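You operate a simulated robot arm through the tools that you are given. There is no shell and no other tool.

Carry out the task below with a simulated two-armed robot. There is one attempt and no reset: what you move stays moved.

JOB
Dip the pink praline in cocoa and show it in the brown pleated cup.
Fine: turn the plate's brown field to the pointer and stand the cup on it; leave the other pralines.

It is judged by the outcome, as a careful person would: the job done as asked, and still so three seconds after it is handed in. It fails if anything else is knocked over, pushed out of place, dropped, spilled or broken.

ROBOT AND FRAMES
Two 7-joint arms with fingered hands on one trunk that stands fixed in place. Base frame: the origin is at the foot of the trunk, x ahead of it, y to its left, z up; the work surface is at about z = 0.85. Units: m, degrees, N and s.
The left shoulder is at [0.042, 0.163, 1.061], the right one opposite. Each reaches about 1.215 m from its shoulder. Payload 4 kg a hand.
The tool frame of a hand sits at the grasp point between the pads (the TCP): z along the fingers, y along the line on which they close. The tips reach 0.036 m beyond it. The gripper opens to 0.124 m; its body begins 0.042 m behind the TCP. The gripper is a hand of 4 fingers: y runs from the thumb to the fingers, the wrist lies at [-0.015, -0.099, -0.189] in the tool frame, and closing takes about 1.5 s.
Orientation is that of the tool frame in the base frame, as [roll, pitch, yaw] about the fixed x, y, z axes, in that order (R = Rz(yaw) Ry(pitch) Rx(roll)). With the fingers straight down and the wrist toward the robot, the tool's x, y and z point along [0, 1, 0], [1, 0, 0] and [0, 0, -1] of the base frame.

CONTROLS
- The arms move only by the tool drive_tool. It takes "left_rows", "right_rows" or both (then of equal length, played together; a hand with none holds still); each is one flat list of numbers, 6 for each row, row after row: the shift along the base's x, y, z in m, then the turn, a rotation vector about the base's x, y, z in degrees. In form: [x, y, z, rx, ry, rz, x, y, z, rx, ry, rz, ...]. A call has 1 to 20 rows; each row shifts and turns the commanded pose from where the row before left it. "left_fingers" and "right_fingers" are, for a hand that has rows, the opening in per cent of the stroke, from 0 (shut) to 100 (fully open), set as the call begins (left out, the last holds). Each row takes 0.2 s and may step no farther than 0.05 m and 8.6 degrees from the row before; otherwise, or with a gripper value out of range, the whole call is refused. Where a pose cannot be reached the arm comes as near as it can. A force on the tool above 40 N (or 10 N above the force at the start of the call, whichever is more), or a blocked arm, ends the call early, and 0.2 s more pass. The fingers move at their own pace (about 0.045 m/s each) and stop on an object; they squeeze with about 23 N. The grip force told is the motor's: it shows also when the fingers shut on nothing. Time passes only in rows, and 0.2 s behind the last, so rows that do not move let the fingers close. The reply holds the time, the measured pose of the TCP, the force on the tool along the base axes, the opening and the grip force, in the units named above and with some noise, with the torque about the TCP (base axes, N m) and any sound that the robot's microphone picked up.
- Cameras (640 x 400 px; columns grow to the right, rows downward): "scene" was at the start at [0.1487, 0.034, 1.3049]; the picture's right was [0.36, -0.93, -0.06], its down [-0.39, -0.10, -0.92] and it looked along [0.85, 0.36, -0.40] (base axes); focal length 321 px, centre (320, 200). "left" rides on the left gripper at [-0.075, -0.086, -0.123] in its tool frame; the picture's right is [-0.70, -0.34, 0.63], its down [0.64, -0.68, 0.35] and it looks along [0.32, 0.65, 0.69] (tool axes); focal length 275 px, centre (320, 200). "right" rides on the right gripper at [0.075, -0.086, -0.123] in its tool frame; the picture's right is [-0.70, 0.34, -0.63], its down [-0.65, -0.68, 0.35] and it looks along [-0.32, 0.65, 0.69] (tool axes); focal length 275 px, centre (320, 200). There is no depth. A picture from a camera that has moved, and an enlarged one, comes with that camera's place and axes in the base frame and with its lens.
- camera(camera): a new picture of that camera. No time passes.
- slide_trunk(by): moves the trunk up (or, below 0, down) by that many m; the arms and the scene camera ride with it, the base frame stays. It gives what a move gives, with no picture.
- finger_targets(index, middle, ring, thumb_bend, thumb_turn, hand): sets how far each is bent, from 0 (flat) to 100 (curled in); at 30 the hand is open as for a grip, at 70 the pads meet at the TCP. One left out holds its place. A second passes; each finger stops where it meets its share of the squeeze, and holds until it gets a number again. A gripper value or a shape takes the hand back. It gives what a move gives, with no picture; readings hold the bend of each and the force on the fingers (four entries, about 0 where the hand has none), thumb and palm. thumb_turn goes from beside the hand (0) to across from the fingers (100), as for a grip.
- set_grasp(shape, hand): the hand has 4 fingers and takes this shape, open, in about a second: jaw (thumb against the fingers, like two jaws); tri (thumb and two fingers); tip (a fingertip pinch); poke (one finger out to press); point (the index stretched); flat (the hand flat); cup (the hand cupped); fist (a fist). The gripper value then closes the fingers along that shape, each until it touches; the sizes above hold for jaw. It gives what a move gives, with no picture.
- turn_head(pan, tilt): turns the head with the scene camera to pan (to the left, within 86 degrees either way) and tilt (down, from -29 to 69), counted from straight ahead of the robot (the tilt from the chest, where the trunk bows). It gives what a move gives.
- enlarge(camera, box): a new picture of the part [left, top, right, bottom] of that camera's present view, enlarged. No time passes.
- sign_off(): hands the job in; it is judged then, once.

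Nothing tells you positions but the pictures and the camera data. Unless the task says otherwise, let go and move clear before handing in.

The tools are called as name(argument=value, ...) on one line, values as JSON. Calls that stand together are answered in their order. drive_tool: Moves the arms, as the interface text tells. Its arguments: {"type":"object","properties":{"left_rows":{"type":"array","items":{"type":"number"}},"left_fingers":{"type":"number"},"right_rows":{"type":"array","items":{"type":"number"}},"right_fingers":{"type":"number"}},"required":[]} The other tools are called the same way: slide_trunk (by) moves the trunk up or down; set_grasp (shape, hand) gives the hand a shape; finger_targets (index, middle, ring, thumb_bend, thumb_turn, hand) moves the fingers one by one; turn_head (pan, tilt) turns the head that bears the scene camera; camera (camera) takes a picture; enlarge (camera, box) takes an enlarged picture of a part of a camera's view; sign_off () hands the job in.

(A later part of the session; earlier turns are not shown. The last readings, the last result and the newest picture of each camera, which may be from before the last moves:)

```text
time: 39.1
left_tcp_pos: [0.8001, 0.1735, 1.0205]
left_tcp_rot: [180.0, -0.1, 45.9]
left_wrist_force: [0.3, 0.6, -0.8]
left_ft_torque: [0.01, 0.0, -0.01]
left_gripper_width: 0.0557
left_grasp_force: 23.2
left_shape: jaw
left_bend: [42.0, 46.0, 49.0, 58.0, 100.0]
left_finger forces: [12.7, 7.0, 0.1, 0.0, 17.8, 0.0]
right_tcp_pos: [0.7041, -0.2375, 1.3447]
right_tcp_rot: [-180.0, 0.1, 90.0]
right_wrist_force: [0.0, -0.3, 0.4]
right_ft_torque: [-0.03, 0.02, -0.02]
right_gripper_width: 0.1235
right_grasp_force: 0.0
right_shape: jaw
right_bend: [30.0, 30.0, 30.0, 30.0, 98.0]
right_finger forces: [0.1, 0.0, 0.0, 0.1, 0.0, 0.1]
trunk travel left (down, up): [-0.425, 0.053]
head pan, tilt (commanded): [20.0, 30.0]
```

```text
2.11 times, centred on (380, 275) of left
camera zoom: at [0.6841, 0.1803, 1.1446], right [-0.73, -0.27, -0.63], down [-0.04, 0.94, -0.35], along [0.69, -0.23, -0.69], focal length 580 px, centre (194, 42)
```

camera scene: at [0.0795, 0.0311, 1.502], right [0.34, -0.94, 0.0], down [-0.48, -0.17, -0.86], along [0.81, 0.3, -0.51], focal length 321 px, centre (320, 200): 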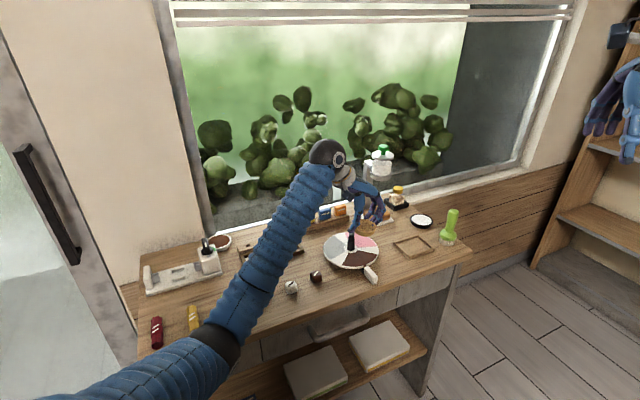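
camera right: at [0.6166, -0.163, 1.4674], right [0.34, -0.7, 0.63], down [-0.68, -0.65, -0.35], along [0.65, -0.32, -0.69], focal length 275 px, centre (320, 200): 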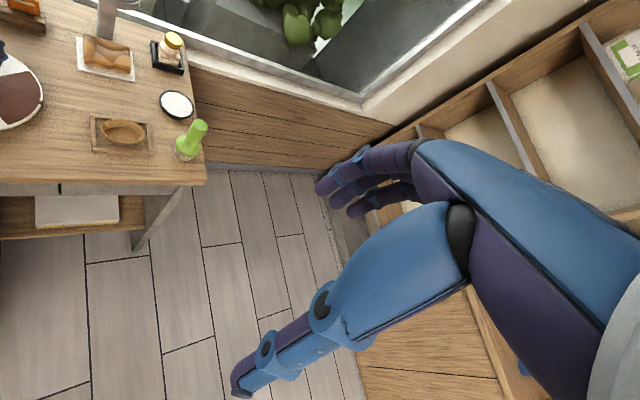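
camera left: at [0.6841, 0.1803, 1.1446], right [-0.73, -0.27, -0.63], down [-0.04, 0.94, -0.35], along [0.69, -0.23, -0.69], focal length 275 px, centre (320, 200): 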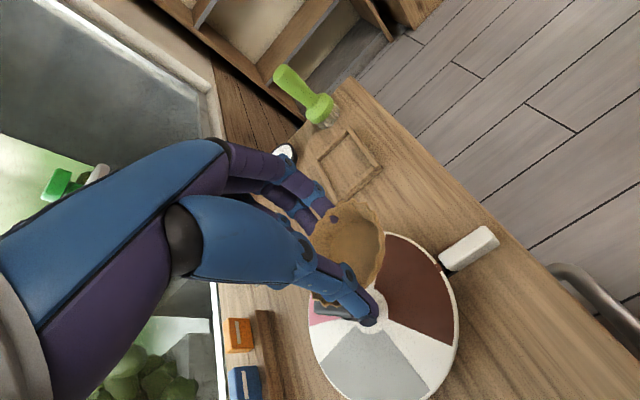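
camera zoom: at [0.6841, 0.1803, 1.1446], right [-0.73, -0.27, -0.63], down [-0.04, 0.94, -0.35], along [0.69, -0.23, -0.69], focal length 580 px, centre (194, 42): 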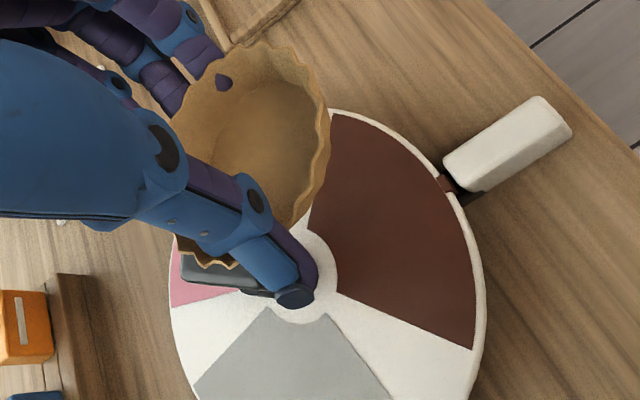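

The cup hovers over the brown field at about 57 mm from the pivot, tilted only a few degrees. I'll lower it to just above the plate and check.

drive_tool(left_rows=[0.0005, 0.0005, -0.022, 0, 0, 0, 0.0005, 0.0005, -0.022, 0, 0, 0, 0.0005, 0.0005, -0.022, 0, 0, 0, 0, 0, -0.019, 0, 0, 0])

enlarge(camera="scene", box=[315, 205, 405, 285])

enlarge(camera="left", box=[280, 150, 480, 340])

```text
time: 40.1
left_tcp_pos: [0.7992, 0.1749, 0.936]
left_tcp_rot: [-179.8, 0.0, 45.9]
left_wrist_force: [-0.1, -1.6, 1.1]
left_ft_torque: [0.01, 0.0, -0.02]
left_gripper_width: 0.0548
left_grasp_force: 22.7
left_shape: jaw
left_bend: [42.0, 46.0, 49.0, 59.0, 100.0]
left_finger forces: [12.2, 6.9, 0.1, 0.0, 17.1, 0.0]
right_tcp_pos: [0.704, -0.2379, 1.3436]
right_tcp_rot: [-180.0, -0.1, 90.0]
right_wrist_force: [-0.3, 0.2, -0.1]
right_ft_torque: [0.01, 0.01, 0.0]
right_gripper_width: 0.1235
right_grasp_force: 0.0
right_shape: jaw
right_bend: [30.0, 30.0, 30.0, 30.0, 98.0]
right_finger forces: [0.0, 0.0, 0.0, 0.1, 0.0, 0.0]
trunk travel left (down, up): [-0.425, 0.053]
head pan, tilt (commanded): [20.0, 30.0]
```

```text
5.00 times, centred on (360, 245) of scene
camera zoom: at [0.0797, 0.0306, 1.502], right [0.34, -0.94, 0.0], down [-0.48, -0.17, -0.86], along [0.81, 0.3, -0.51], focal length 1605 px, centre (120, -25)
```

zoom: 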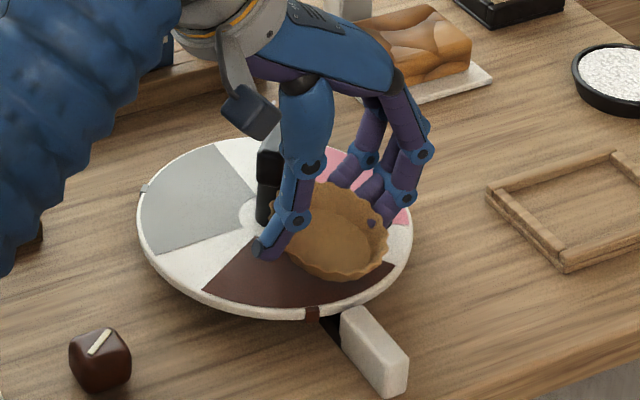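

```text
2.11 times, centred on (380, 245) of left
camera zoom: at [0.6856, 0.1816, 1.0589], right [-0.73, -0.27, -0.63], down [-0.04, 0.94, -0.35], along [0.69, -0.23, -0.69], focal length 580 px, centre (194, 105)
```

zoom: 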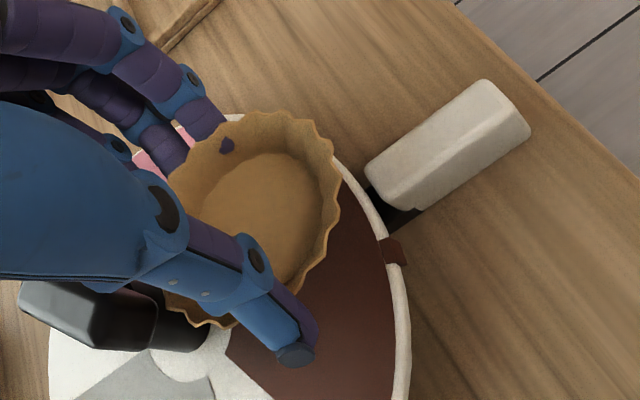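

Descending, the cup's inner rim touched the bar: the cup is tilted in the grip and the plate turned about 12° too far. I'll raise the cup clear, check it, and come down farther out.

drive_tool(left_rows=[-0.001, -0.001, 0.01, 0, 0, 0, 0, 0, 0.02, 0, 0, 0, 0, 0, 0.025, 0, 0, 0])

enlarge(camera="scene", box=[315, 205, 405, 285])

enlarge(camera="left", box=[280, 150, 480, 340])

```text
time: 40.9
left_tcp_pos: [0.7995, 0.1753, 0.9911]
left_tcp_rot: [-180.0, 0.0, 45.9]
left_wrist_force: [0.2, -0.6, -0.2]
left_ft_torque: [-0.01, 0.06, 0.03]
left_gripper_width: 0.0545
left_grasp_force: 23.0
left_shape: jaw
left_bend: [42.0, 46.0, 49.0, 59.0, 100.0]
left_finger forces: [12.2, 6.6, 0.0, 0.1, 16.6, 0.1]
right_tcp_pos: [0.704, -0.2376, 1.3433]
right_tcp_rot: [180.0, -0.1, 90.0]
right_wrist_force: [0.8, 0.3, -0.1]
right_ft_torque: [-0.03, 0.0, -0.02]
right_gripper_width: 0.1238
right_grasp_force: 0.1
right_shape: jaw
right_bend: [30.0, 30.0, 30.0, 30.0, 98.0]
right_finger forces: [0.0, 0.0, 0.1, 0.0, 0.0, 0.0]
trunk travel left (down, up): [-0.425, 0.053]
head pan, tilt (commanded): [20.0, 30.0]
```

```text
5.00 times, centred on (360, 245) of scene
camera zoom: at [0.0797, 0.0302, 1.5021], right [0.34, -0.94, 0.0], down [-0.48, -0.17, -0.86], along [0.81, 0.3, -0.51], focal length 1605 px, centre (120, -25)
```

zoom: 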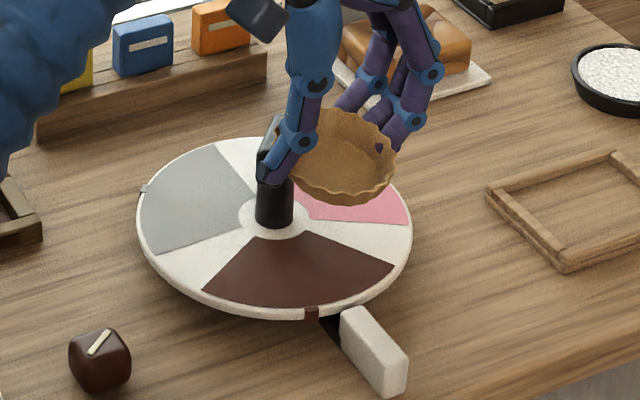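

```text
2.11 times, centred on (380, 245) of left
camera zoom: at [0.6852, 0.1805, 1.114], right [-0.73, -0.27, -0.63], down [-0.04, 0.94, -0.35], along [0.69, -0.22, -0.69], focal length 580 px, centre (194, 105)
```

zoom: 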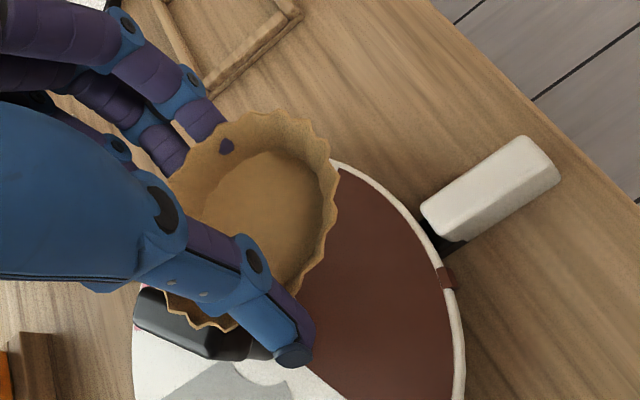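

enlarge(camera="scene", box=[348, 218, 388, 250])

enlarge(camera="left", box=[335, 175, 415, 265])

enlarge(camera="right", box=[0, 0, 120, 120])

```text
12.50 times, centred on (368, 234) of scene
camera zoom: at [0.0797, 0.0302, 1.5021], right [0.34, -0.94, 0.0], down [-0.48, -0.17, -0.86], along [0.81, 0.3, -0.51], focal length 4013 px, centre (-280, -225)
```

zoom: 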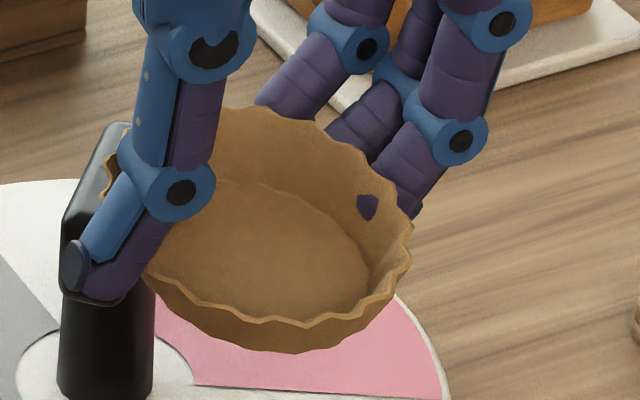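

```text
4.44 times, centred on (375, 220) of left
camera zoom: at [0.6852, 0.1805, 1.114], right [-0.73, -0.27, -0.63], down [-0.04, 0.94, -0.35], along [0.69, -0.22, -0.69], focal length 1224 px, centre (76, 111)
```

zoom: 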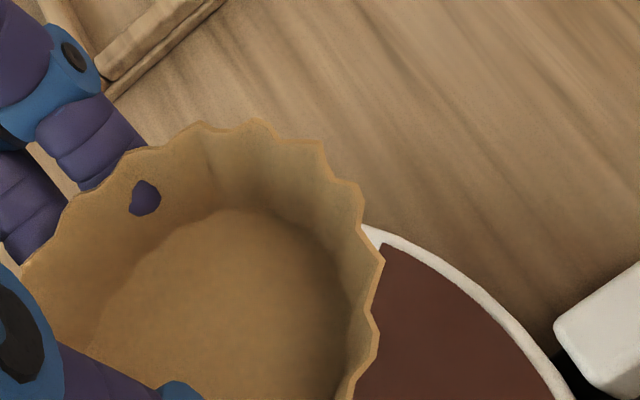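

```text
3.33 times, centred on (60, 60) of right
camera zoom: at [0.6174, -0.163, 1.4672], right [0.34, -0.7, 0.63], down [-0.68, -0.65, -0.35], along [0.65, -0.31, -0.69], focal length 918 px, centre (1187, 667)
```

zoom: 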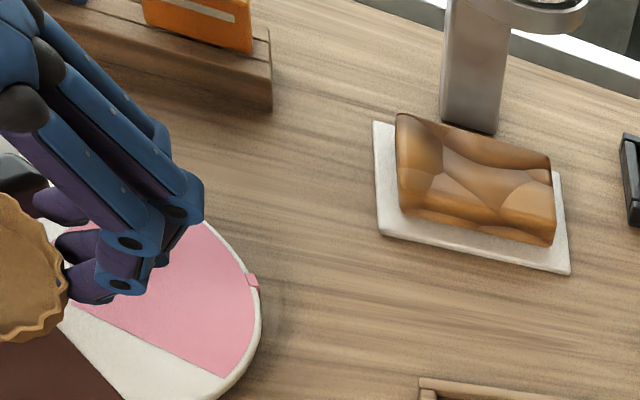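

The cup sits about 15° low on its -y side in the grip. I'll tilt the hand to level it and shift it outward over the brown field's present direction, staying above the bar.

drive_tool(left_rows=[-0.006, 0, 0.005, 0, 0, 0, -0.006, 0.005, 0.005, -5, 0, 0, -0.006, 0.005, 0.005, -5, 0, 0, 0, 0.004, 0, -5, 0, 0])

enlarge(camera="scene", box=[335, 205, 395, 265])

camera(camera="left")

camera(camera="scene")

```text
time: 41.9
left_tcp_pos: [0.7806, 0.1871, 1.0063]
left_tcp_rot: [169.4, 10.7, 44.9]
left_wrist_force: [-0.3, -1.1, -0.1]
left_ft_torque: [0.01, 0.03, -0.01]
left_gripper_width: 0.0547
left_grasp_force: 22.9
left_shape: jaw
left_bend: [42.0, 46.0, 49.0, 59.0, 100.0]
left_finger forces: [12.2, 6.6, 0.0, 0.1, 16.5, 0.1]
right_tcp_pos: [0.7033, -0.2372, 1.3441]
right_tcp_rot: [-179.9, 0.0, 90.0]
right_wrist_force: [0.1, 0.2, -0.1]
right_ft_torque: [0.02, 0.01, -0.03]
right_gripper_width: 0.1234
right_grasp_force: 0.0
right_shape: jaw
right_bend: [30.0, 30.0, 30.0, 30.0, 98.0]
right_finger forces: [0.0, 0.1, 0.0, 0.1, 0.0, 0.0]
trunk travel left (down, up): [-0.425, 0.053]
head pan, tilt (commanded): [20.0, 30.0]
```

```text
6.67 times, centred on (365, 235) of scene
camera zoom: at [0.0798, 0.0307, 1.502], right [0.34, -0.94, 0.0], down [-0.48, -0.17, -0.86], along [0.81, 0.3, -0.51], focal length 2140 px, centre (20, -33)
```

zoom: 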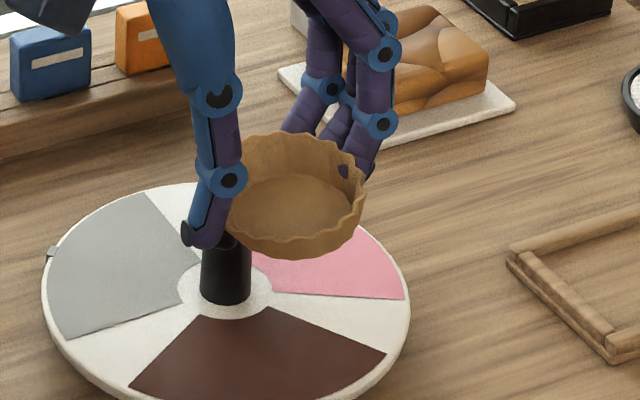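

```text
taken
camera left: at [0.6668, 0.2258, 1.1236], right [-0.73, -0.42, -0.54], down [-0.04, 0.82, -0.58], along [0.69, -0.4, -0.61], focal length 275 px, centre (320, 200)
```

left: 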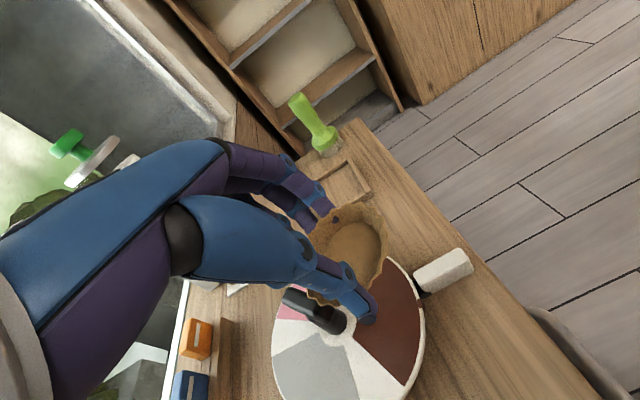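

```text
taken
camera scene: at [0.0798, 0.0307, 1.502], right [0.34, -0.94, 0.0], down [-0.48, -0.17, -0.86], along [0.81, 0.3, -0.51], focal length 321 px, centre (320, 200)
```

scene: 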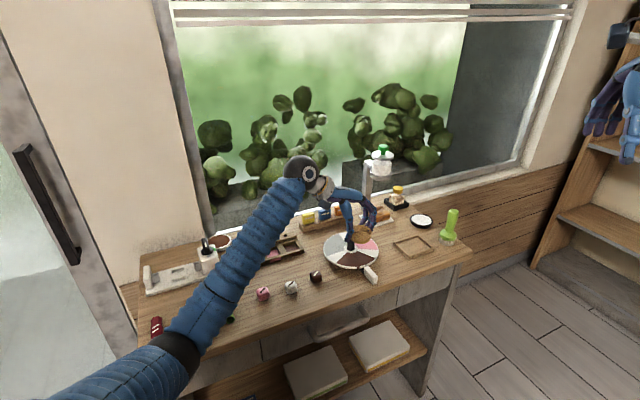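

The cup is now level, triangulated at about [0.782, 0.171], roughly 68 mm from the pivot and clear of the bar. I'll lower most of the way and check the plate again.

drive_tool(left_rows=[0, 0, -0.015, 0, 0, 0, 0, 0, -0.015, 0, 0, 0, 0, 0, -0.015, 0, 0, 0, 0, 0, -0.015, 0, 0, 0, 0, 0, -0.014, 0, 0, 0])

enlarge(camera="scene", box=[320, 210, 400, 285])

enlarge(camera="left", box=[260, 150, 460, 340])

```text
time: 43.1
left_tcp_pos: [0.7819, 0.1879, 0.9316]
left_tcp_rot: [169.5, 10.7, 44.9]
left_wrist_force: [0.3, 0.1, -0.6]
left_ft_torque: [0.0, 0.0, 0.02]
left_gripper_width: 0.0542
left_grasp_force: 22.3
left_shape: jaw
left_bend: [42.0, 46.0, 49.0, 59.0, 100.0]
left_finger forces: [12.1, 6.5, 0.0, 0.0, 16.4, 0.0]
right_tcp_pos: [0.7042, -0.2371, 1.3432]
right_tcp_rot: [-179.9, -0.1, 90.0]
right_wrist_force: [0.8, -0.2, 0.4]
right_ft_torque: [-0.02, -0.03, -0.02]
right_gripper_width: 0.1236
right_grasp_force: 0.1
right_shape: jaw
right_bend: [30.0, 30.0, 30.0, 30.0, 98.0]
right_finger forces: [0.0, 0.0, 0.0, 0.1, 0.0, 0.0]
trunk travel left (down, up): [-0.425, 0.053]
head pan, tilt (commanded): [20.0, 30.0]
```

```text
5.33 times, centred on (360, 248) of scene
camera zoom: at [0.0798, 0.0303, 1.502], right [0.34, -0.94, 0.0], down [-0.48, -0.17, -0.86], along [0.81, 0.3, -0.51], focal length 1712 px, centre (107, -53)
```

zoom: 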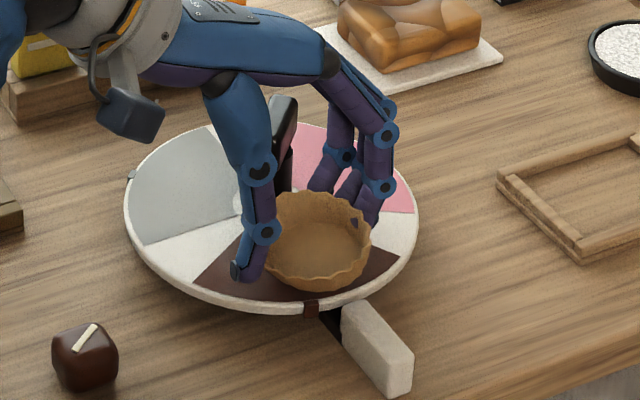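

```text
2.11 times, centred on (360, 245) of left
camera zoom: at [0.6672, 0.2258, 1.0495], right [-0.73, -0.42, -0.54], down [-0.04, 0.82, -0.58], along [0.69, -0.4, -0.61], focal length 580 px, centre (236, 105)
```

zoom: 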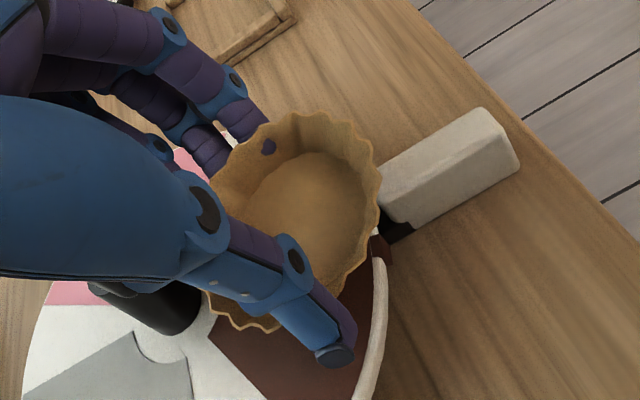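

enlarge(camera="scene", box=[350, 235, 385, 265])

enlarge(camera="left", box=[320, 185, 400, 275])

```text
13.33 times, centred on (368, 250) of scene
camera zoom: at [0.0798, 0.0303, 1.502], right [0.34, -0.94, 0.0], down [-0.48, -0.17, -0.86], along [0.81, 0.3, -0.51], focal length 4280 px, centre (-313, -467)
```

zoom: 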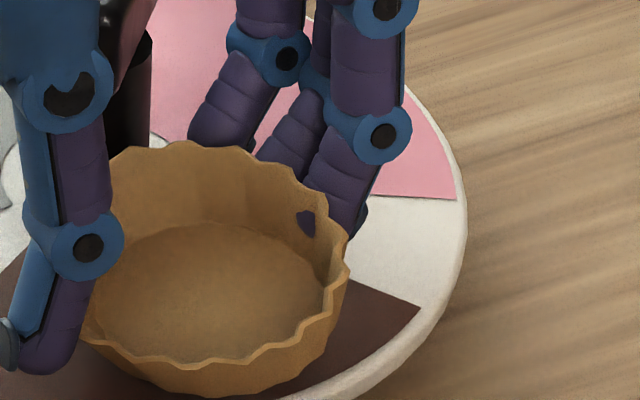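

```text
4.44 times, centred on (360, 230) of left
camera zoom: at [0.6672, 0.2258, 1.0495], right [-0.73, -0.42, -0.54], down [-0.04, 0.82, -0.58], along [0.69, -0.4, -0.61], focal length 1224 px, centre (142, 67)
```

zoom: 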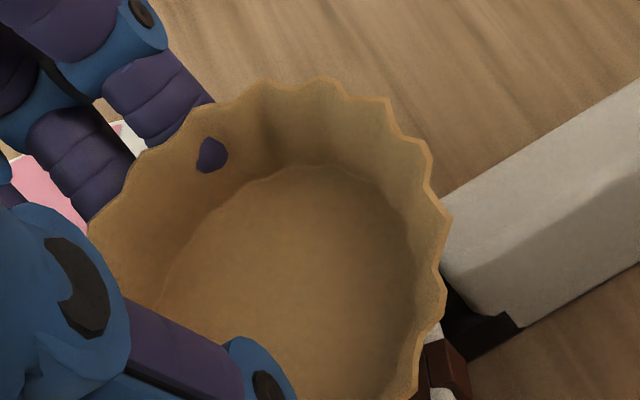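

The plate is undisturbed this time. I'll take out the remaining 7° of tilt and lower the cup so its rim passes under the bar's level, still outside it.

drive_tool(left_rows=[0.001, 0, 0, -1.2, 3.3, 0, 0.002, 0.001, 0, -1.2, 3.3, 0, 0, 0, -0.003, 0, 0, 0, 0, 0, -0.003, 0, 0, 0, 0, 0, -0.003, 0, 0, 0])

enlarge(camera="scene", box=[335, 225, 395, 275])

enlarge(camera="left", box=[260, 150, 460, 340])

```text
time: 44.3
left_tcp_pos: [0.7847, 0.1884, 0.9255]
left_tcp_rot: [172.4, 17.1, 45.7]
left_wrist_force: [-0.6, -1.7, 11.8]
left_ft_torque: [-0.05, 0.08, 0.0]
left_gripper_width: 0.0549
left_grasp_force: 22.8
left_shape: jaw
left_bend: [42.0, 46.0, 49.0, 59.0, 100.0]
left_finger forces: [14.2, 7.8, 0.0, 0.0, 21.7, 0.0]
right_tcp_pos: [0.7019, -0.2375, 1.345]
right_tcp_rot: [-180.0, 0.0, 89.9]
right_wrist_force: [-0.1, -0.2, 0.4]
right_ft_torque: [0.0, 0.01, -0.01]
right_gripper_width: 0.1238
right_grasp_force: 0.2
right_shape: jaw
right_bend: [30.0, 30.0, 30.0, 30.0, 98.0]
right_finger forces: [0.0, 0.0, 0.0, 0.0, 0.0, 0.1]
trunk travel left (down, up): [-0.425, 0.053]
head pan, tilt (commanded): [20.0, 30.0]
```

```text
8.00 times, centred on (365, 250) of scene
camera zoom: at [0.0785, 0.03, 1.5022], right [0.34, -0.94, 0.0], down [-0.48, -0.17, -0.86], along [0.81, 0.3, -0.51], focal length 2568 px, centre (-40, -200)
```

zoom: 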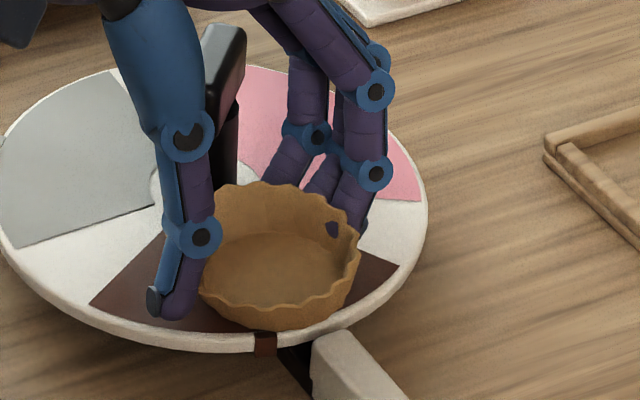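

```text
2.11 times, centred on (360, 245) of left
camera zoom: at [0.6834, 0.2317, 1.0531], right [-0.78, -0.44, -0.44], down [-0.11, 0.79, -0.6], along [0.61, -0.42, -0.67], focal length 580 px, centre (236, 105)
```

zoom: 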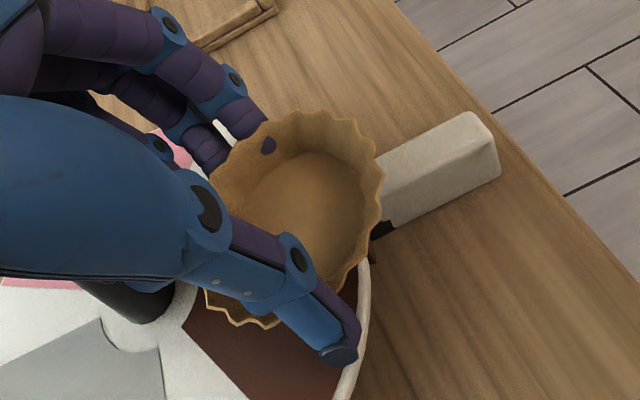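

I feel the cup's base on the plate, but it lies about 9° beside the brown field's middle, with a finger close to the stalk. I'll lift it clear again with the left hand, and have the right hand turn the plate back about 13° while the left holds the cup aside.

drive_tool(left_rows=[-0.002, -0.002, 0.006, 0, 0, 0, -0.001, -0.001, 0.012, 0, 0, 0, 0, 0, 0.02, 0, 0, 0, 0, 0, 0.03, 0, 0, 0, 0, 0, 0.035, 0, 0, 0])

enlarge(camera="scene", box=[320, 205, 400, 285])

```text
time: 45.5
left_tcp_pos: [0.7809, 0.1871, 1.0273]
left_tcp_rot: [172.6, 17.1, 45.7]
left_wrist_force: [-1.1, 1.6, 0.2]
left_ft_torque: [0.01, 0.02, -0.03]
left_gripper_width: 0.0539
left_grasp_force: 23.1
left_shape: jaw
left_bend: [43.0, 47.0, 49.0, 59.0, 100.0]
left_finger forces: [11.7, 6.4, 0.1, 0.0, 15.6, 0.0]
right_tcp_pos: [0.7031, -0.2379, 1.3431]
right_tcp_rot: [180.0, 0.0, 89.9]
right_wrist_force: [0.3, 0.5, 0.0]
right_ft_torque: [0.05, -0.01, -0.04]
right_gripper_width: 0.1236
right_grasp_force: 0.0
right_shape: jaw
right_bend: [30.0, 30.0, 30.0, 30.0, 98.0]
right_finger forces: [0.0, 0.0, 0.0, 0.0, 0.0, 0.0]
trunk travel left (down, up): [-0.425, 0.053]
head pan, tilt (commanded): [20.0, 30.0]
```

```text
5.00 times, centred on (360, 245) of scene
camera zoom: at [0.0795, 0.0301, 1.5021], right [0.34, -0.94, 0.0], down [-0.48, -0.17, -0.86], along [0.81, 0.3, -0.51], focal length 1605 px, centre (120, -25)
```

zoom: 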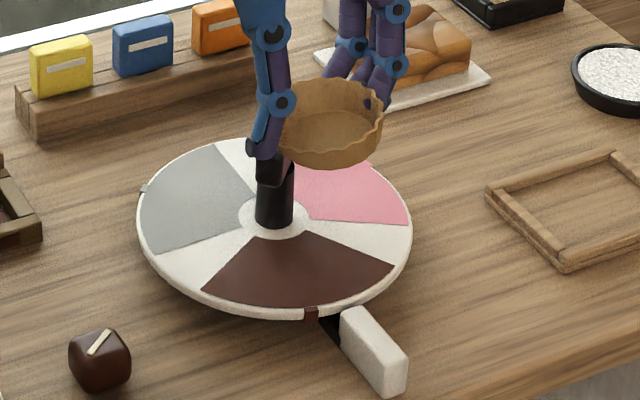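

The cup is level and clear. I'll move the left hand with the cup aside to the left, then bring the right hand over the handle.

drive_tool(left_rows=[-0.02, 0.033, 0.012, 0, 0, 0, -0.02, 0.033, 0.012, 0, 0, 0, -0.02, 0.033, 0.012, 0, 0, 0, -0.02, 0.033, 0.01, 0, 0, 0, -0.02, 0.033, 0.01, 0, 0, 0, -0.02, 0.033, 0.01, 0, 0, 0])

drive_tool(right_rows=[0.0112, 0.0372, -0.016, 0, 0, 7.5, 0.0112, 0.0372, -0.016, 0, 0, 7.5, 0.0112, 0.0372, -0.016, 0, 0, 7.5, 0.0112, 0.0372, -0.016, 0, 0, 7.5, 0.0112, 0.0372, -0.016, 0, 0, 7.5, 0.0112, 0.0372, -0.016, 0, 0, 7.5, 0.0112, 0.0372, -0.016, 0, 0, 7.5, 0.0112, 0.0372, -0.016, 0, 0, 7.5, 0.0112, 0.0372, -0.016, 0, 0, 7.5, 0.0112, 0.0372, -0.016, 0, 0, 7.5, 0.0112, 0.0372, -0.016, 0, 0, 7.5, 0.0112, 0.0372, -0.016, 0, 0, 7.5])

camera(camera="scene")

camera(camera="right")

```text
time: 46.9
left_tcp_pos: [0.6615, 0.3838, 1.0923]
left_tcp_rot: [172.4, 17.1, 45.5]
left_wrist_force: [-0.2, 0.1, 0.7]
left_ft_torque: [-0.02, -0.02, 0.03]
left_gripper_width: 0.0535
left_grasp_force: 22.9
left_shape: jaw
left_bend: [43.0, 47.0, 49.0, 59.0, 100.0]
left_finger forces: [11.7, 6.3, 0.1, 0.1, 15.5, 0.0]
right_tcp_pos: [0.7009, -0.2373, 1.3449]
right_tcp_rot: [180.0, 0.0, 90.0]
right_wrist_force: [-0.7, 0.2, -0.4]
right_ft_torque: [0.04, -0.01, -0.02]
right_gripper_width: 0.1238
right_grasp_force: 0.0
right_shape: jaw
right_bend: [30.0, 30.0, 30.0, 30.0, 98.0]
right_finger forces: [0.1, 0.1, 0.1, 0.0, 0.0, 0.0]
trunk travel left (down, up): [-0.425, 0.053]
head pan, tilt (commanded): [20.0, 30.0]
```

```text
time: 49.5
left_tcp_pos: [0.6623, 0.3845, 1.0909]
left_tcp_rot: [172.6, 17.0, 45.7]
left_wrist_force: [0.1, 0.5, 0.3]
left_ft_torque: [0.0, -0.05, 0.01]
left_gripper_width: 0.0536
left_grasp_force: 22.9
left_shape: jaw
left_bend: [43.0, 47.0, 49.0, 59.0, 100.0]
left_finger forces: [11.7, 6.3, 0.1, 0.1, 15.5, 0.1]
right_tcp_pos: [0.7845, 0.0319, 1.2286]
right_tcp_rot: [-179.9, 0.0, 144.4]
right_wrist_force: [-1.1, -0.3, 0.2]
right_ft_torque: [0.02, -0.01, -0.02]
right_gripper_width: 0.1237
right_grasp_force: 0.0
right_shape: jaw
right_bend: [30.0, 30.0, 30.0, 30.0, 98.0]
right_finger forces: [0.0, 0.0, 0.0, 0.0, 0.1, 0.1]
right hand out of reach, approached as far as the arm can: row 8, 9, 10, 11, 12
trunk travel left (down, up): [-0.425, 0.053]
head pan, tilt (commanded): [20.0, 30.0]
```

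```text
taken
camera scene: at [0.08, 0.0309, 1.502], right [0.34, -0.94, 0.0], down [-0.48, -0.17, -0.86], along [0.81, 0.3, -0.51], focal length 321 px, centre (320, 200)
```

scene: 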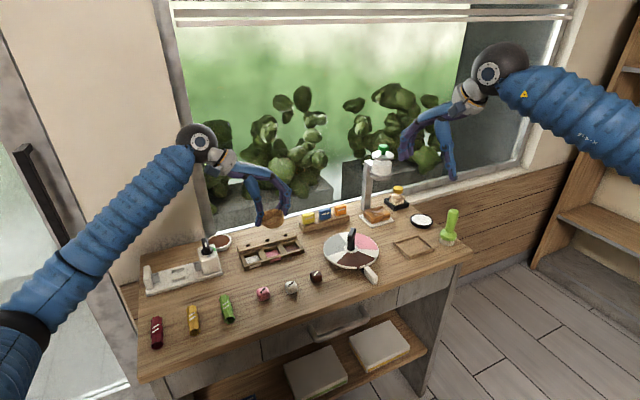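

```text
taken
camera right: at [0.6734, 0.0063, 1.3511], right [0.76, -0.13, 0.63], down [0.13, -0.93, -0.35], along [0.63, 0.34, -0.69], focal length 275 px, centre (320, 200)
```

right: 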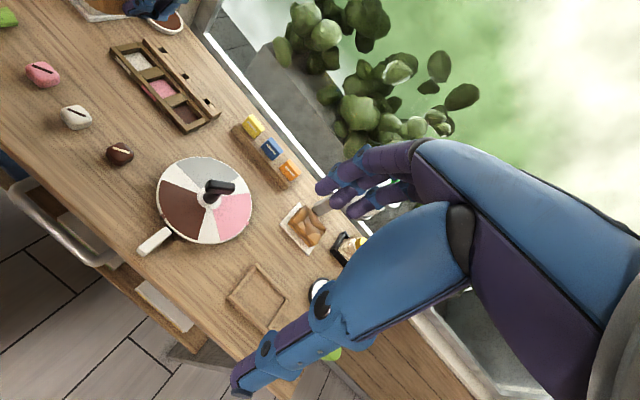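

The right wrist can't turn far enough for a bar grip there. I'll turn it back to its natural yaw and use an outstretched finger to push the bar instead.

drive_tool(right_rows=[-0.01, -0.03, 0, 0, 0, -7.5, -0.01, -0.03, 0, 0, 0, -7.5, -0.01, -0.03, 0, 0, 0, -7.5, 0, -0.02, 0, 0, 0, -7.5, 0, 0, 0, 0, 0, -7.5, 0, 0, 0, 0, 0, -7.5, 0, 0, 0, 0, 0, -7.5, 0, 0, 0, 0, 0, -7.5, 0, 0, 0, 0, 0, -7.5, 0, 0, 0, 0, 0, -7.5])

set_grasp(hand="right", shape="poke")

camera(camera="right")

camera(camera="scene")

```text
time: 51.7
left_tcp_pos: [0.6606, 0.3845, 1.0893]
left_tcp_rot: [172.5, 17.1, 45.7]
left_wrist_force: [-0.3, -0.5, -0.5]
left_ft_torque: [0.0, -0.02, 0.0]
left_gripper_width: 0.0536
left_grasp_force: 22.7
left_shape: jaw
left_bend: [43.0, 47.0, 49.0, 59.0, 100.0]
left_finger forces: [11.6, 6.3, 0.0, 0.0, 15.6, 0.0]
right_tcp_pos: [0.7535, -0.0778, 1.228]
right_tcp_rot: [-180.0, 0.0, 69.3]
right_wrist_force: [-0.7, -0.2, -0.2]
right_ft_torque: [-0.01, -0.02, -0.01]
right_gripper_width: 0.1235
right_grasp_force: 0.0
right_shape: jaw
right_bend: [30.0, 30.0, 30.0, 30.0, 98.0]
right_finger forces: [0.0, 0.0, 0.1, 0.0, 0.0, 0.0]
trunk travel left (down, up): [-0.425, 0.053]
head pan, tilt (commanded): [20.0, 30.0]
```

```text
time: 52.6
left_tcp_pos: [0.661, 0.3853, 1.0907]
left_tcp_rot: [172.5, 17.0, 45.7]
left_wrist_force: [0.8, -0.3, -0.2]
left_ft_torque: [-0.03, 0.01, 0.01]
left_gripper_width: 0.0538
left_grasp_force: 23.4
left_shape: jaw
left_bend: [43.0, 47.0, 49.0, 59.0, 100.0]
left_finger forces: [11.6, 6.3, 0.0, 0.1, 15.5, 0.1]
right_tcp_pos: [0.7531, -0.0763, 1.2274]
right_tcp_rot: [-179.9, -0.1, 69.5]
right_wrist_force: [0.4, -0.3, 0.2]
right_ft_torque: [0.03, -0.02, -0.04]
right_gripper_width: 0.0002
right_grasp_force: 0.0
right_shape: poke
right_bend: [70.0, 70.0, 99.0, 0.0, 100.0]
right_finger forces: [0.0, 0.0, 0.0, 0.0, 0.0, 0.1]
trunk travel left (down, up): [-0.425, 0.053]
head pan, tilt (commanded): [20.0, 30.0]
```

```text
taken
camera right: at [0.6992, 0.023, 1.3507], right [0.07, -0.77, 0.63], down [-0.86, -0.36, -0.35], along [0.5, -0.52, -0.69], focal length 275 px, centre (320, 200)
```

right: 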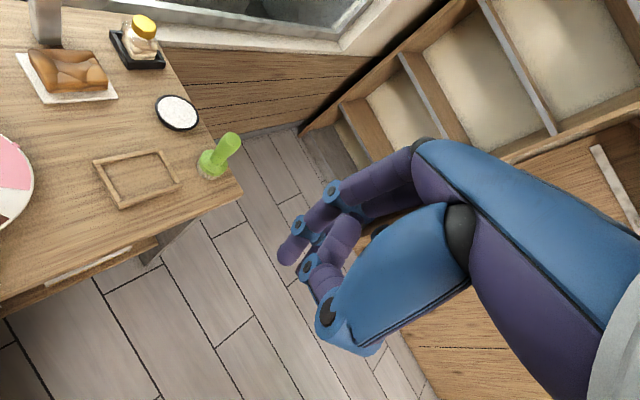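

```text
taken
camera scene: at [0.0798, 0.0307, 1.502], right [0.34, -0.94, 0.0], down [-0.48, -0.17, -0.86], along [0.81, 0.3, -0.51], focal length 321 px, centre (320, 200)
```

scene: 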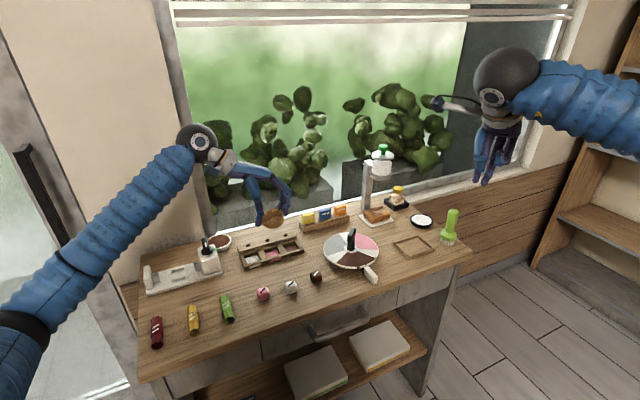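

enlarge(camera="right", box=[250, 180, 400, 340])

enlarge(camera="scene", box=[430, 80, 560, 200])

enlarge(camera="scene", box=[230, 170, 330, 240])

```text
2.50 times, centred on (325, 260) of right
camera zoom: at [0.6992, 0.023, 1.3507], right [0.07, -0.77, 0.63], down [-0.86, -0.36, -0.35], along [0.5, -0.52, -0.69], focal length 688 px, centre (308, 50)
```

zoom: 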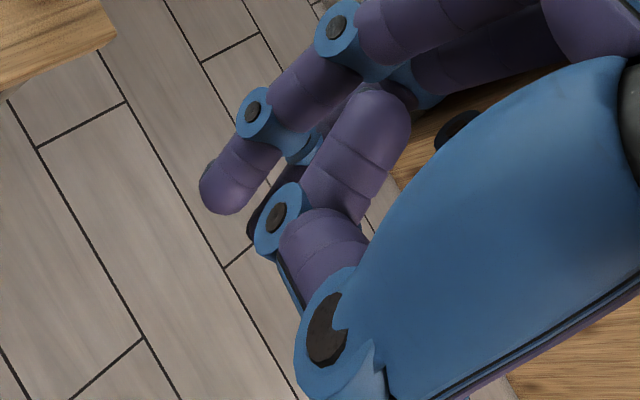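

```text
3.33 times, centred on (495, 140) of scene
camera zoom: at [0.0798, 0.0307, 1.502], right [0.34, -0.94, 0.0], down [-0.48, -0.17, -0.86], along [0.81, 0.3, -0.51], focal length 1070 px, centre (-263, 400)
```

zoom: 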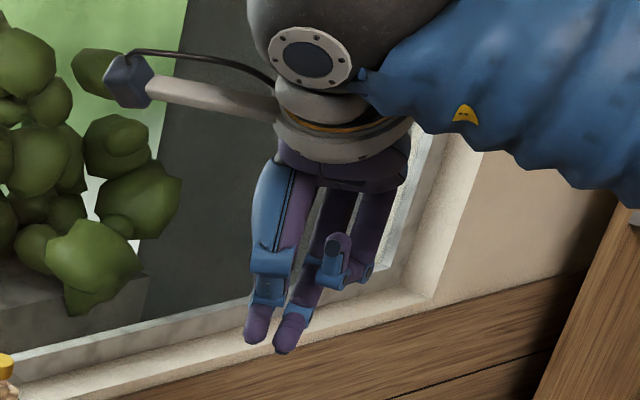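

```text
5.71 times, centred on (280, 205) of scene
camera zoom: at [0.0798, 0.0307, 1.502], right [0.34, -0.94, 0.0], down [-0.48, -0.17, -0.86], along [0.81, 0.3, -0.51], focal length 1834 px, centre (549, 171)
```

zoom: 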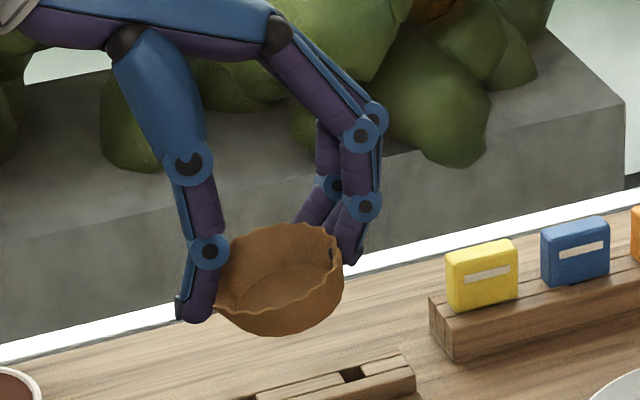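

The poke shape puts index and middle straight down at the TCP. I'll bring that fingertip beside the far half of the bar on its right side, at z ≈ 1.02 first.

drive_tool(right_rows=[0.0117, 0.027, -0.026, 0, 0, 3.3, 0.0117, 0.027, -0.026, 0, 0, 3.3, 0.0117, 0.027, -0.026, 0, 0, 3.3, 0.0117, 0.027, -0.026, 0, 0, 3.3, 0.0117, 0.027, -0.026, 0, 0, 3.3, 0.0117, 0.027, -0.026, 0, 0, 3.3, 0.0117, 0.027, -0.026, 0, 0, 3.3, 0.0121, 0.027, -0.025, 0, 0, 3.3])

camera(camera="right")

camera(camera="scene")

enlarge(camera="scene", box=[310, 185, 410, 285])

```text
time: 54.4
left_tcp_pos: [0.6624, 0.3847, 1.0911]
left_tcp_rot: [172.5, 17.2, 45.7]
left_wrist_force: [0.8, 0.4, -0.3]
left_ft_torque: [-0.04, 0.02, 0.0]
left_gripper_width: 0.0537
left_grasp_force: 23.3
left_shape: jaw
left_bend: [43.0, 47.0, 49.0, 59.0, 100.0]
left_finger forces: [11.5, 6.3, 0.0, 0.1, 15.5, 0.1]
right_tcp_pos: [0.8483, 0.1388, 1.0196]
right_tcp_rot: [-179.8, 0.1, 95.8]
right_wrist_force: [1.2, -0.2, -0.1]
right_ft_torque: [-0.02, 0.02, -0.04]
right_gripper_width: 0.0
right_grasp_force: 0.1
right_shape: poke
right_bend: [70.0, 70.0, 99.0, 0.0, 100.0]
right_finger forces: [0.0, 0.0, 0.1, 0.1, 0.1, 0.0]
trunk travel left (down, up): [-0.425, 0.053]
head pan, tilt (commanded): [20.0, 30.0]
```

```text
taken
camera right: at [0.7558, 0.205, 1.1434], right [0.41, -0.66, 0.63], down [-0.61, -0.71, -0.34], along [0.68, -0.25, -0.69], focal length 275 px, centre (320, 200)
```

right: 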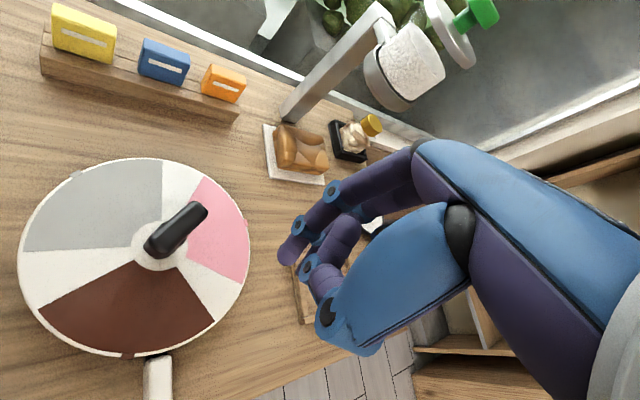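

```text
taken
camera scene: at [0.0804, 0.0318, 1.5019], right [0.34, -0.94, 0.0], down [-0.48, -0.17, -0.86], along [0.81, 0.3, -0.51], focal length 321 px, centre (320, 200)
```

scene: 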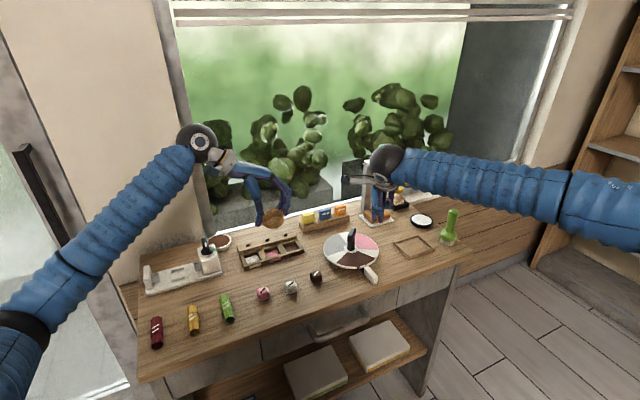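

```text
4.00 times, centred on (360, 235) of scene
camera zoom: at [0.0804, 0.0318, 1.5019], right [0.34, -0.94, 0.0], down [-0.48, -0.17, -0.86], along [0.81, 0.3, -0.51], focal length 1284 px, centre (160, 60)
```

zoom: 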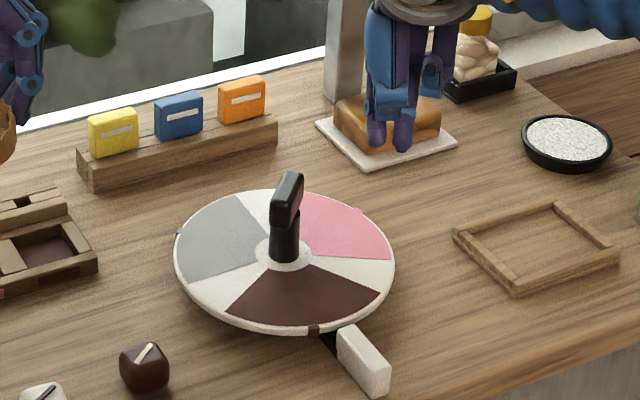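

enlarge(camera="right", box=[10, 150, 260, 400])

```text
1.60 times, centred on (135, 275) of right
camera zoom: at [0.7558, 0.205, 1.1434], right [0.41, -0.66, 0.63], down [-0.61, -0.71, -0.34], along [0.68, -0.25, -0.69], focal length 440 px, centre (616, 80)
```

zoom: 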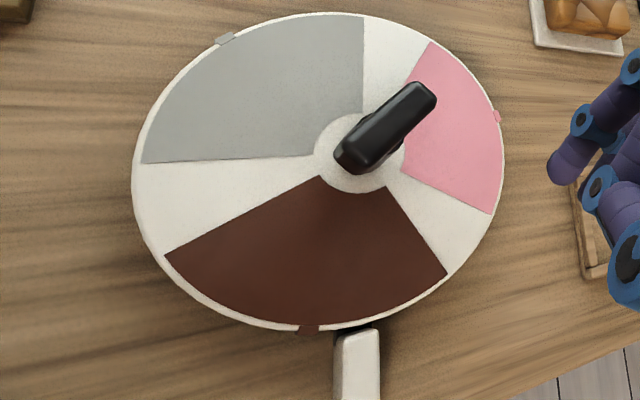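

From the right camera I see the pivot at [0.838, 0.209], the bar axis at -1°, the tab at -148.6° and the pointer at -135°, so about 13.6° back is needed. I'll lower the fingertip beside the bar and bring it just short of contact.

drive_tool(right_rows=[0, 0, -0.03, 0, 0, 0, 0, 0, -0.03, 0, 0, 0, 0, 0, -0.028, 0, 0, 0, 0, 0.012, 0, 0, 0, 0, 0, 0.012, 0, 0, 0, 0, 0, 0.008, 0, 0, 0, 0])

camera(camera="right")

enlarge(camera="scene", box=[320, 205, 400, 285])

```text
time: 55.8
left_tcp_pos: [0.6619, 0.3842, 1.0917]
left_tcp_rot: [172.6, 17.0, 45.8]
left_wrist_force: [0.3, -0.1, -0.9]
left_ft_torque: [-0.01, 0.03, -0.01]
left_gripper_width: 0.0536
left_grasp_force: 23.0
left_shape: jaw
left_bend: [43.0, 47.0, 49.0, 59.0, 100.0]
left_finger forces: [11.6, 6.3, 0.0, 0.0, 15.5, 0.0]
right_tcp_pos: [0.8471, 0.1727, 0.9337]
right_tcp_rot: [-180.0, -0.1, 95.8]
right_wrist_force: [0.3, 0.4, 0.3]
right_ft_torque: [0.0, -0.01, -0.02]
right_gripper_width: 0.0001
right_grasp_force: 0.0
right_shape: poke
right_bend: [70.0, 70.0, 99.0, 0.0, 100.0]
right_finger forces: [0.0, 0.0, 0.0, 0.0, 0.0, 0.0]
trunk travel left (down, up): [-0.425, 0.053]
head pan, tilt (commanded): [20.0, 30.0]
```

```text
taken
camera right: at [0.7539, 0.2373, 1.0559], right [0.41, -0.66, 0.63], down [-0.61, -0.71, -0.35], along [0.68, -0.25, -0.69], focal length 275 px, centre (320, 200)
```

right: 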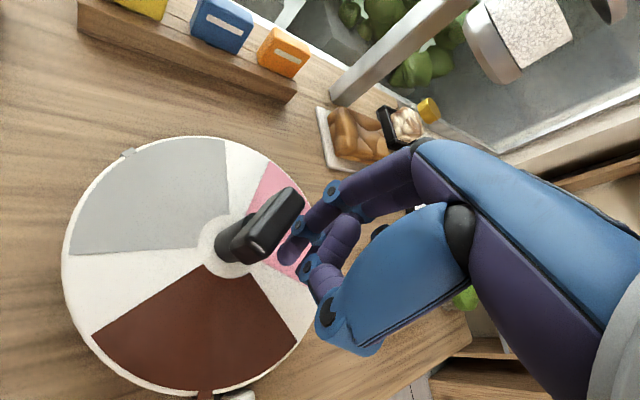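

```text
5.00 times, centred on (360, 245) of scene
camera zoom: at [0.0798, 0.0311, 1.502], right [0.34, -0.94, 0.0], down [-0.48, -0.17, -0.86], along [0.81, 0.3, -0.51], focal length 1605 px, centre (120, -25)
```

zoom: 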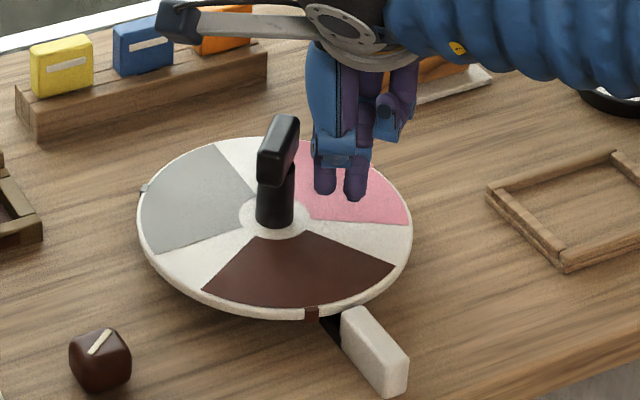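

drive_tool(right_rows=[0, 0.004, 0, 0, 0, 0, 0, 0.004, 0, 0, 0, 0])

enlarge(camera="right", box=[50, 120, 330, 400])

enlarge(camera="scene", box=[320, 205, 400, 285])

```text
time: 56.4
left_tcp_pos: [0.6606, 0.385, 1.0919]
left_tcp_rot: [172.5, 17.0, 45.7]
left_wrist_force: [0.7, -1.7, -0.2]
left_ft_torque: [-0.02, 0.02, 0.0]
left_gripper_width: 0.0536
left_grasp_force: 22.6
left_shape: jaw
left_bend: [43.0, 47.0, 49.0, 59.0, 100.0]
left_finger forces: [11.6, 6.3, 0.1, 0.1, 15.5, 0.0]
right_tcp_pos: [0.8479, 0.179, 0.9342]
right_tcp_rot: [-179.9, 0.0, 95.8]
right_wrist_force: [0.5, 0.6, -0.5]
right_ft_torque: [0.02, 0.0, 0.01]
right_gripper_width: 0.0002
right_grasp_force: 0.0
right_shape: poke
right_bend: [70.0, 70.0, 99.0, 0.0, 100.0]
right_finger forces: [0.6, 0.0, 0.0, 0.0, 0.0, 0.0]
trunk travel left (down, up): [-0.425, 0.053]
head pan, tilt (commanded): [20.0, 30.0]
```

```text
1.43 times, centred on (190, 260) of right
camera zoom: at [0.7542, 0.2445, 1.0557], right [0.41, -0.66, 0.63], down [-0.61, -0.71, -0.35], along [0.68, -0.25, -0.69], focal length 393 px, centre (506, 114)
```

zoom: 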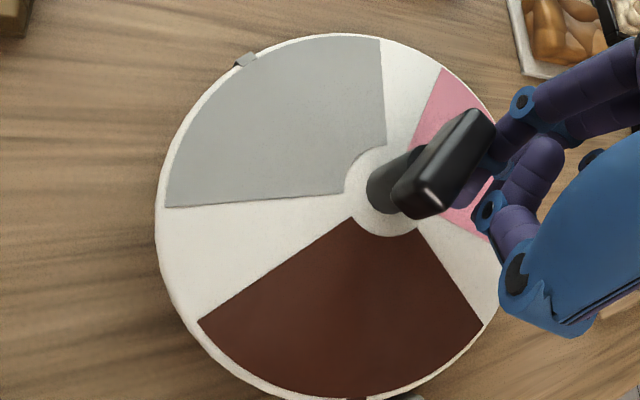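

```text
5.00 times, centred on (360, 245) of scene
camera zoom: at [0.0798, 0.0306, 1.502], right [0.34, -0.94, 0.0], down [-0.48, -0.17, -0.86], along [0.81, 0.3, -0.51], focal length 1605 px, centre (120, -25)
```

zoom: 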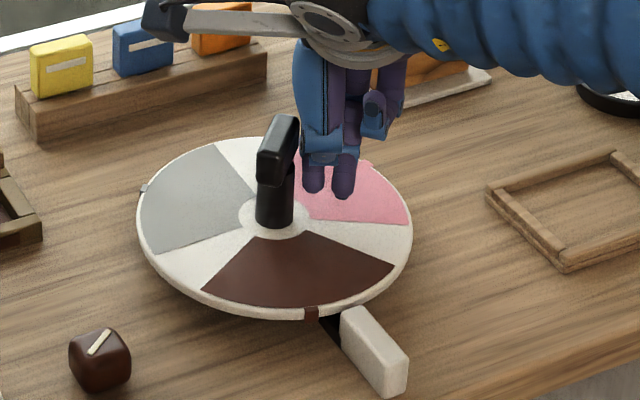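

Contact just begins. Now I'll push in small steps.

drive_tool(right_rows=[0, 0.001, 0, 0, 0, 0, 0, 0.001, 0, 0, 0, 0, 0, 0.001, 0, 0, 0, 0])

enlarge(camera="right", box=[50, 120, 330, 400])

enlarge(camera="scene", box=[320, 205, 400, 285])

```text
time: 57.2
left_tcp_pos: [0.6614, 0.3848, 1.0909]
left_tcp_rot: [172.6, 17.0, 45.8]
left_wrist_force: [0.4, -0.1, -0.8]
left_ft_torque: [0.01, -0.04, -0.03]
left_gripper_width: 0.0538
left_grasp_force: 23.3
left_shape: jaw
left_bend: [43.0, 47.0, 49.0, 59.0, 100.0]
left_finger forces: [11.6, 6.3, 0.0, 0.1, 15.5, 0.1]
right_tcp_pos: [0.8467, 0.1826, 0.9328]
right_tcp_rot: [-179.8, 0.0, 95.9]
right_wrist_force: [1.5, -2.4, 0.1]
right_ft_torque: [-0.01, -0.01, -0.06]
right_gripper_width: 0.0
right_grasp_force: 0.0
right_shape: poke
right_bend: [70.0, 70.0, 99.0, 0.0, 100.0]
right_finger forces: [2.4, 0.1, 0.0, 0.0, 0.1, 0.0]
trunk travel left (down, up): [-0.425, 0.053]
head pan, tilt (commanded): [20.0, 30.0]
```

```text
1.43 times, centred on (190, 260) of right
camera zoom: at [0.7542, 0.2475, 1.0557], right [0.41, -0.66, 0.63], down [-0.61, -0.71, -0.34], along [0.68, -0.25, -0.69], focal length 393 px, centre (506, 114)
```

zoom: 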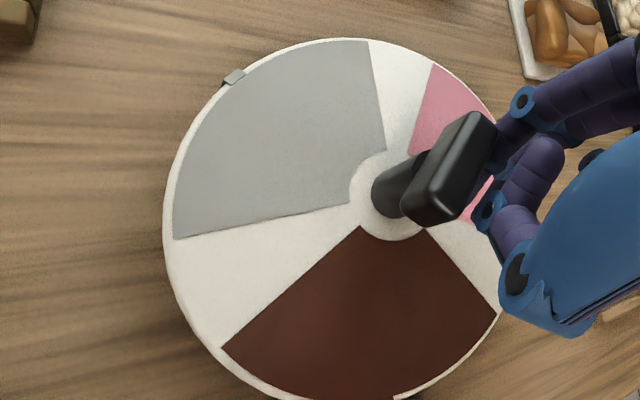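

```text
5.00 times, centred on (360, 245) of scene
camera zoom: at [0.0799, 0.0306, 1.502], right [0.34, -0.94, 0.0], down [-0.48, -0.17, -0.86], along [0.81, 0.3, -0.51], focal length 1605 px, centre (120, -25)
```

zoom: 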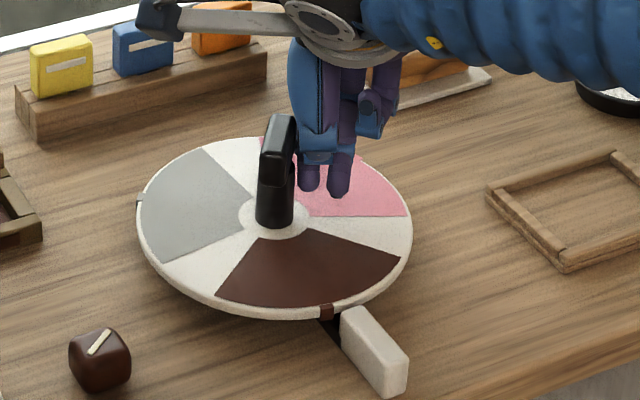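

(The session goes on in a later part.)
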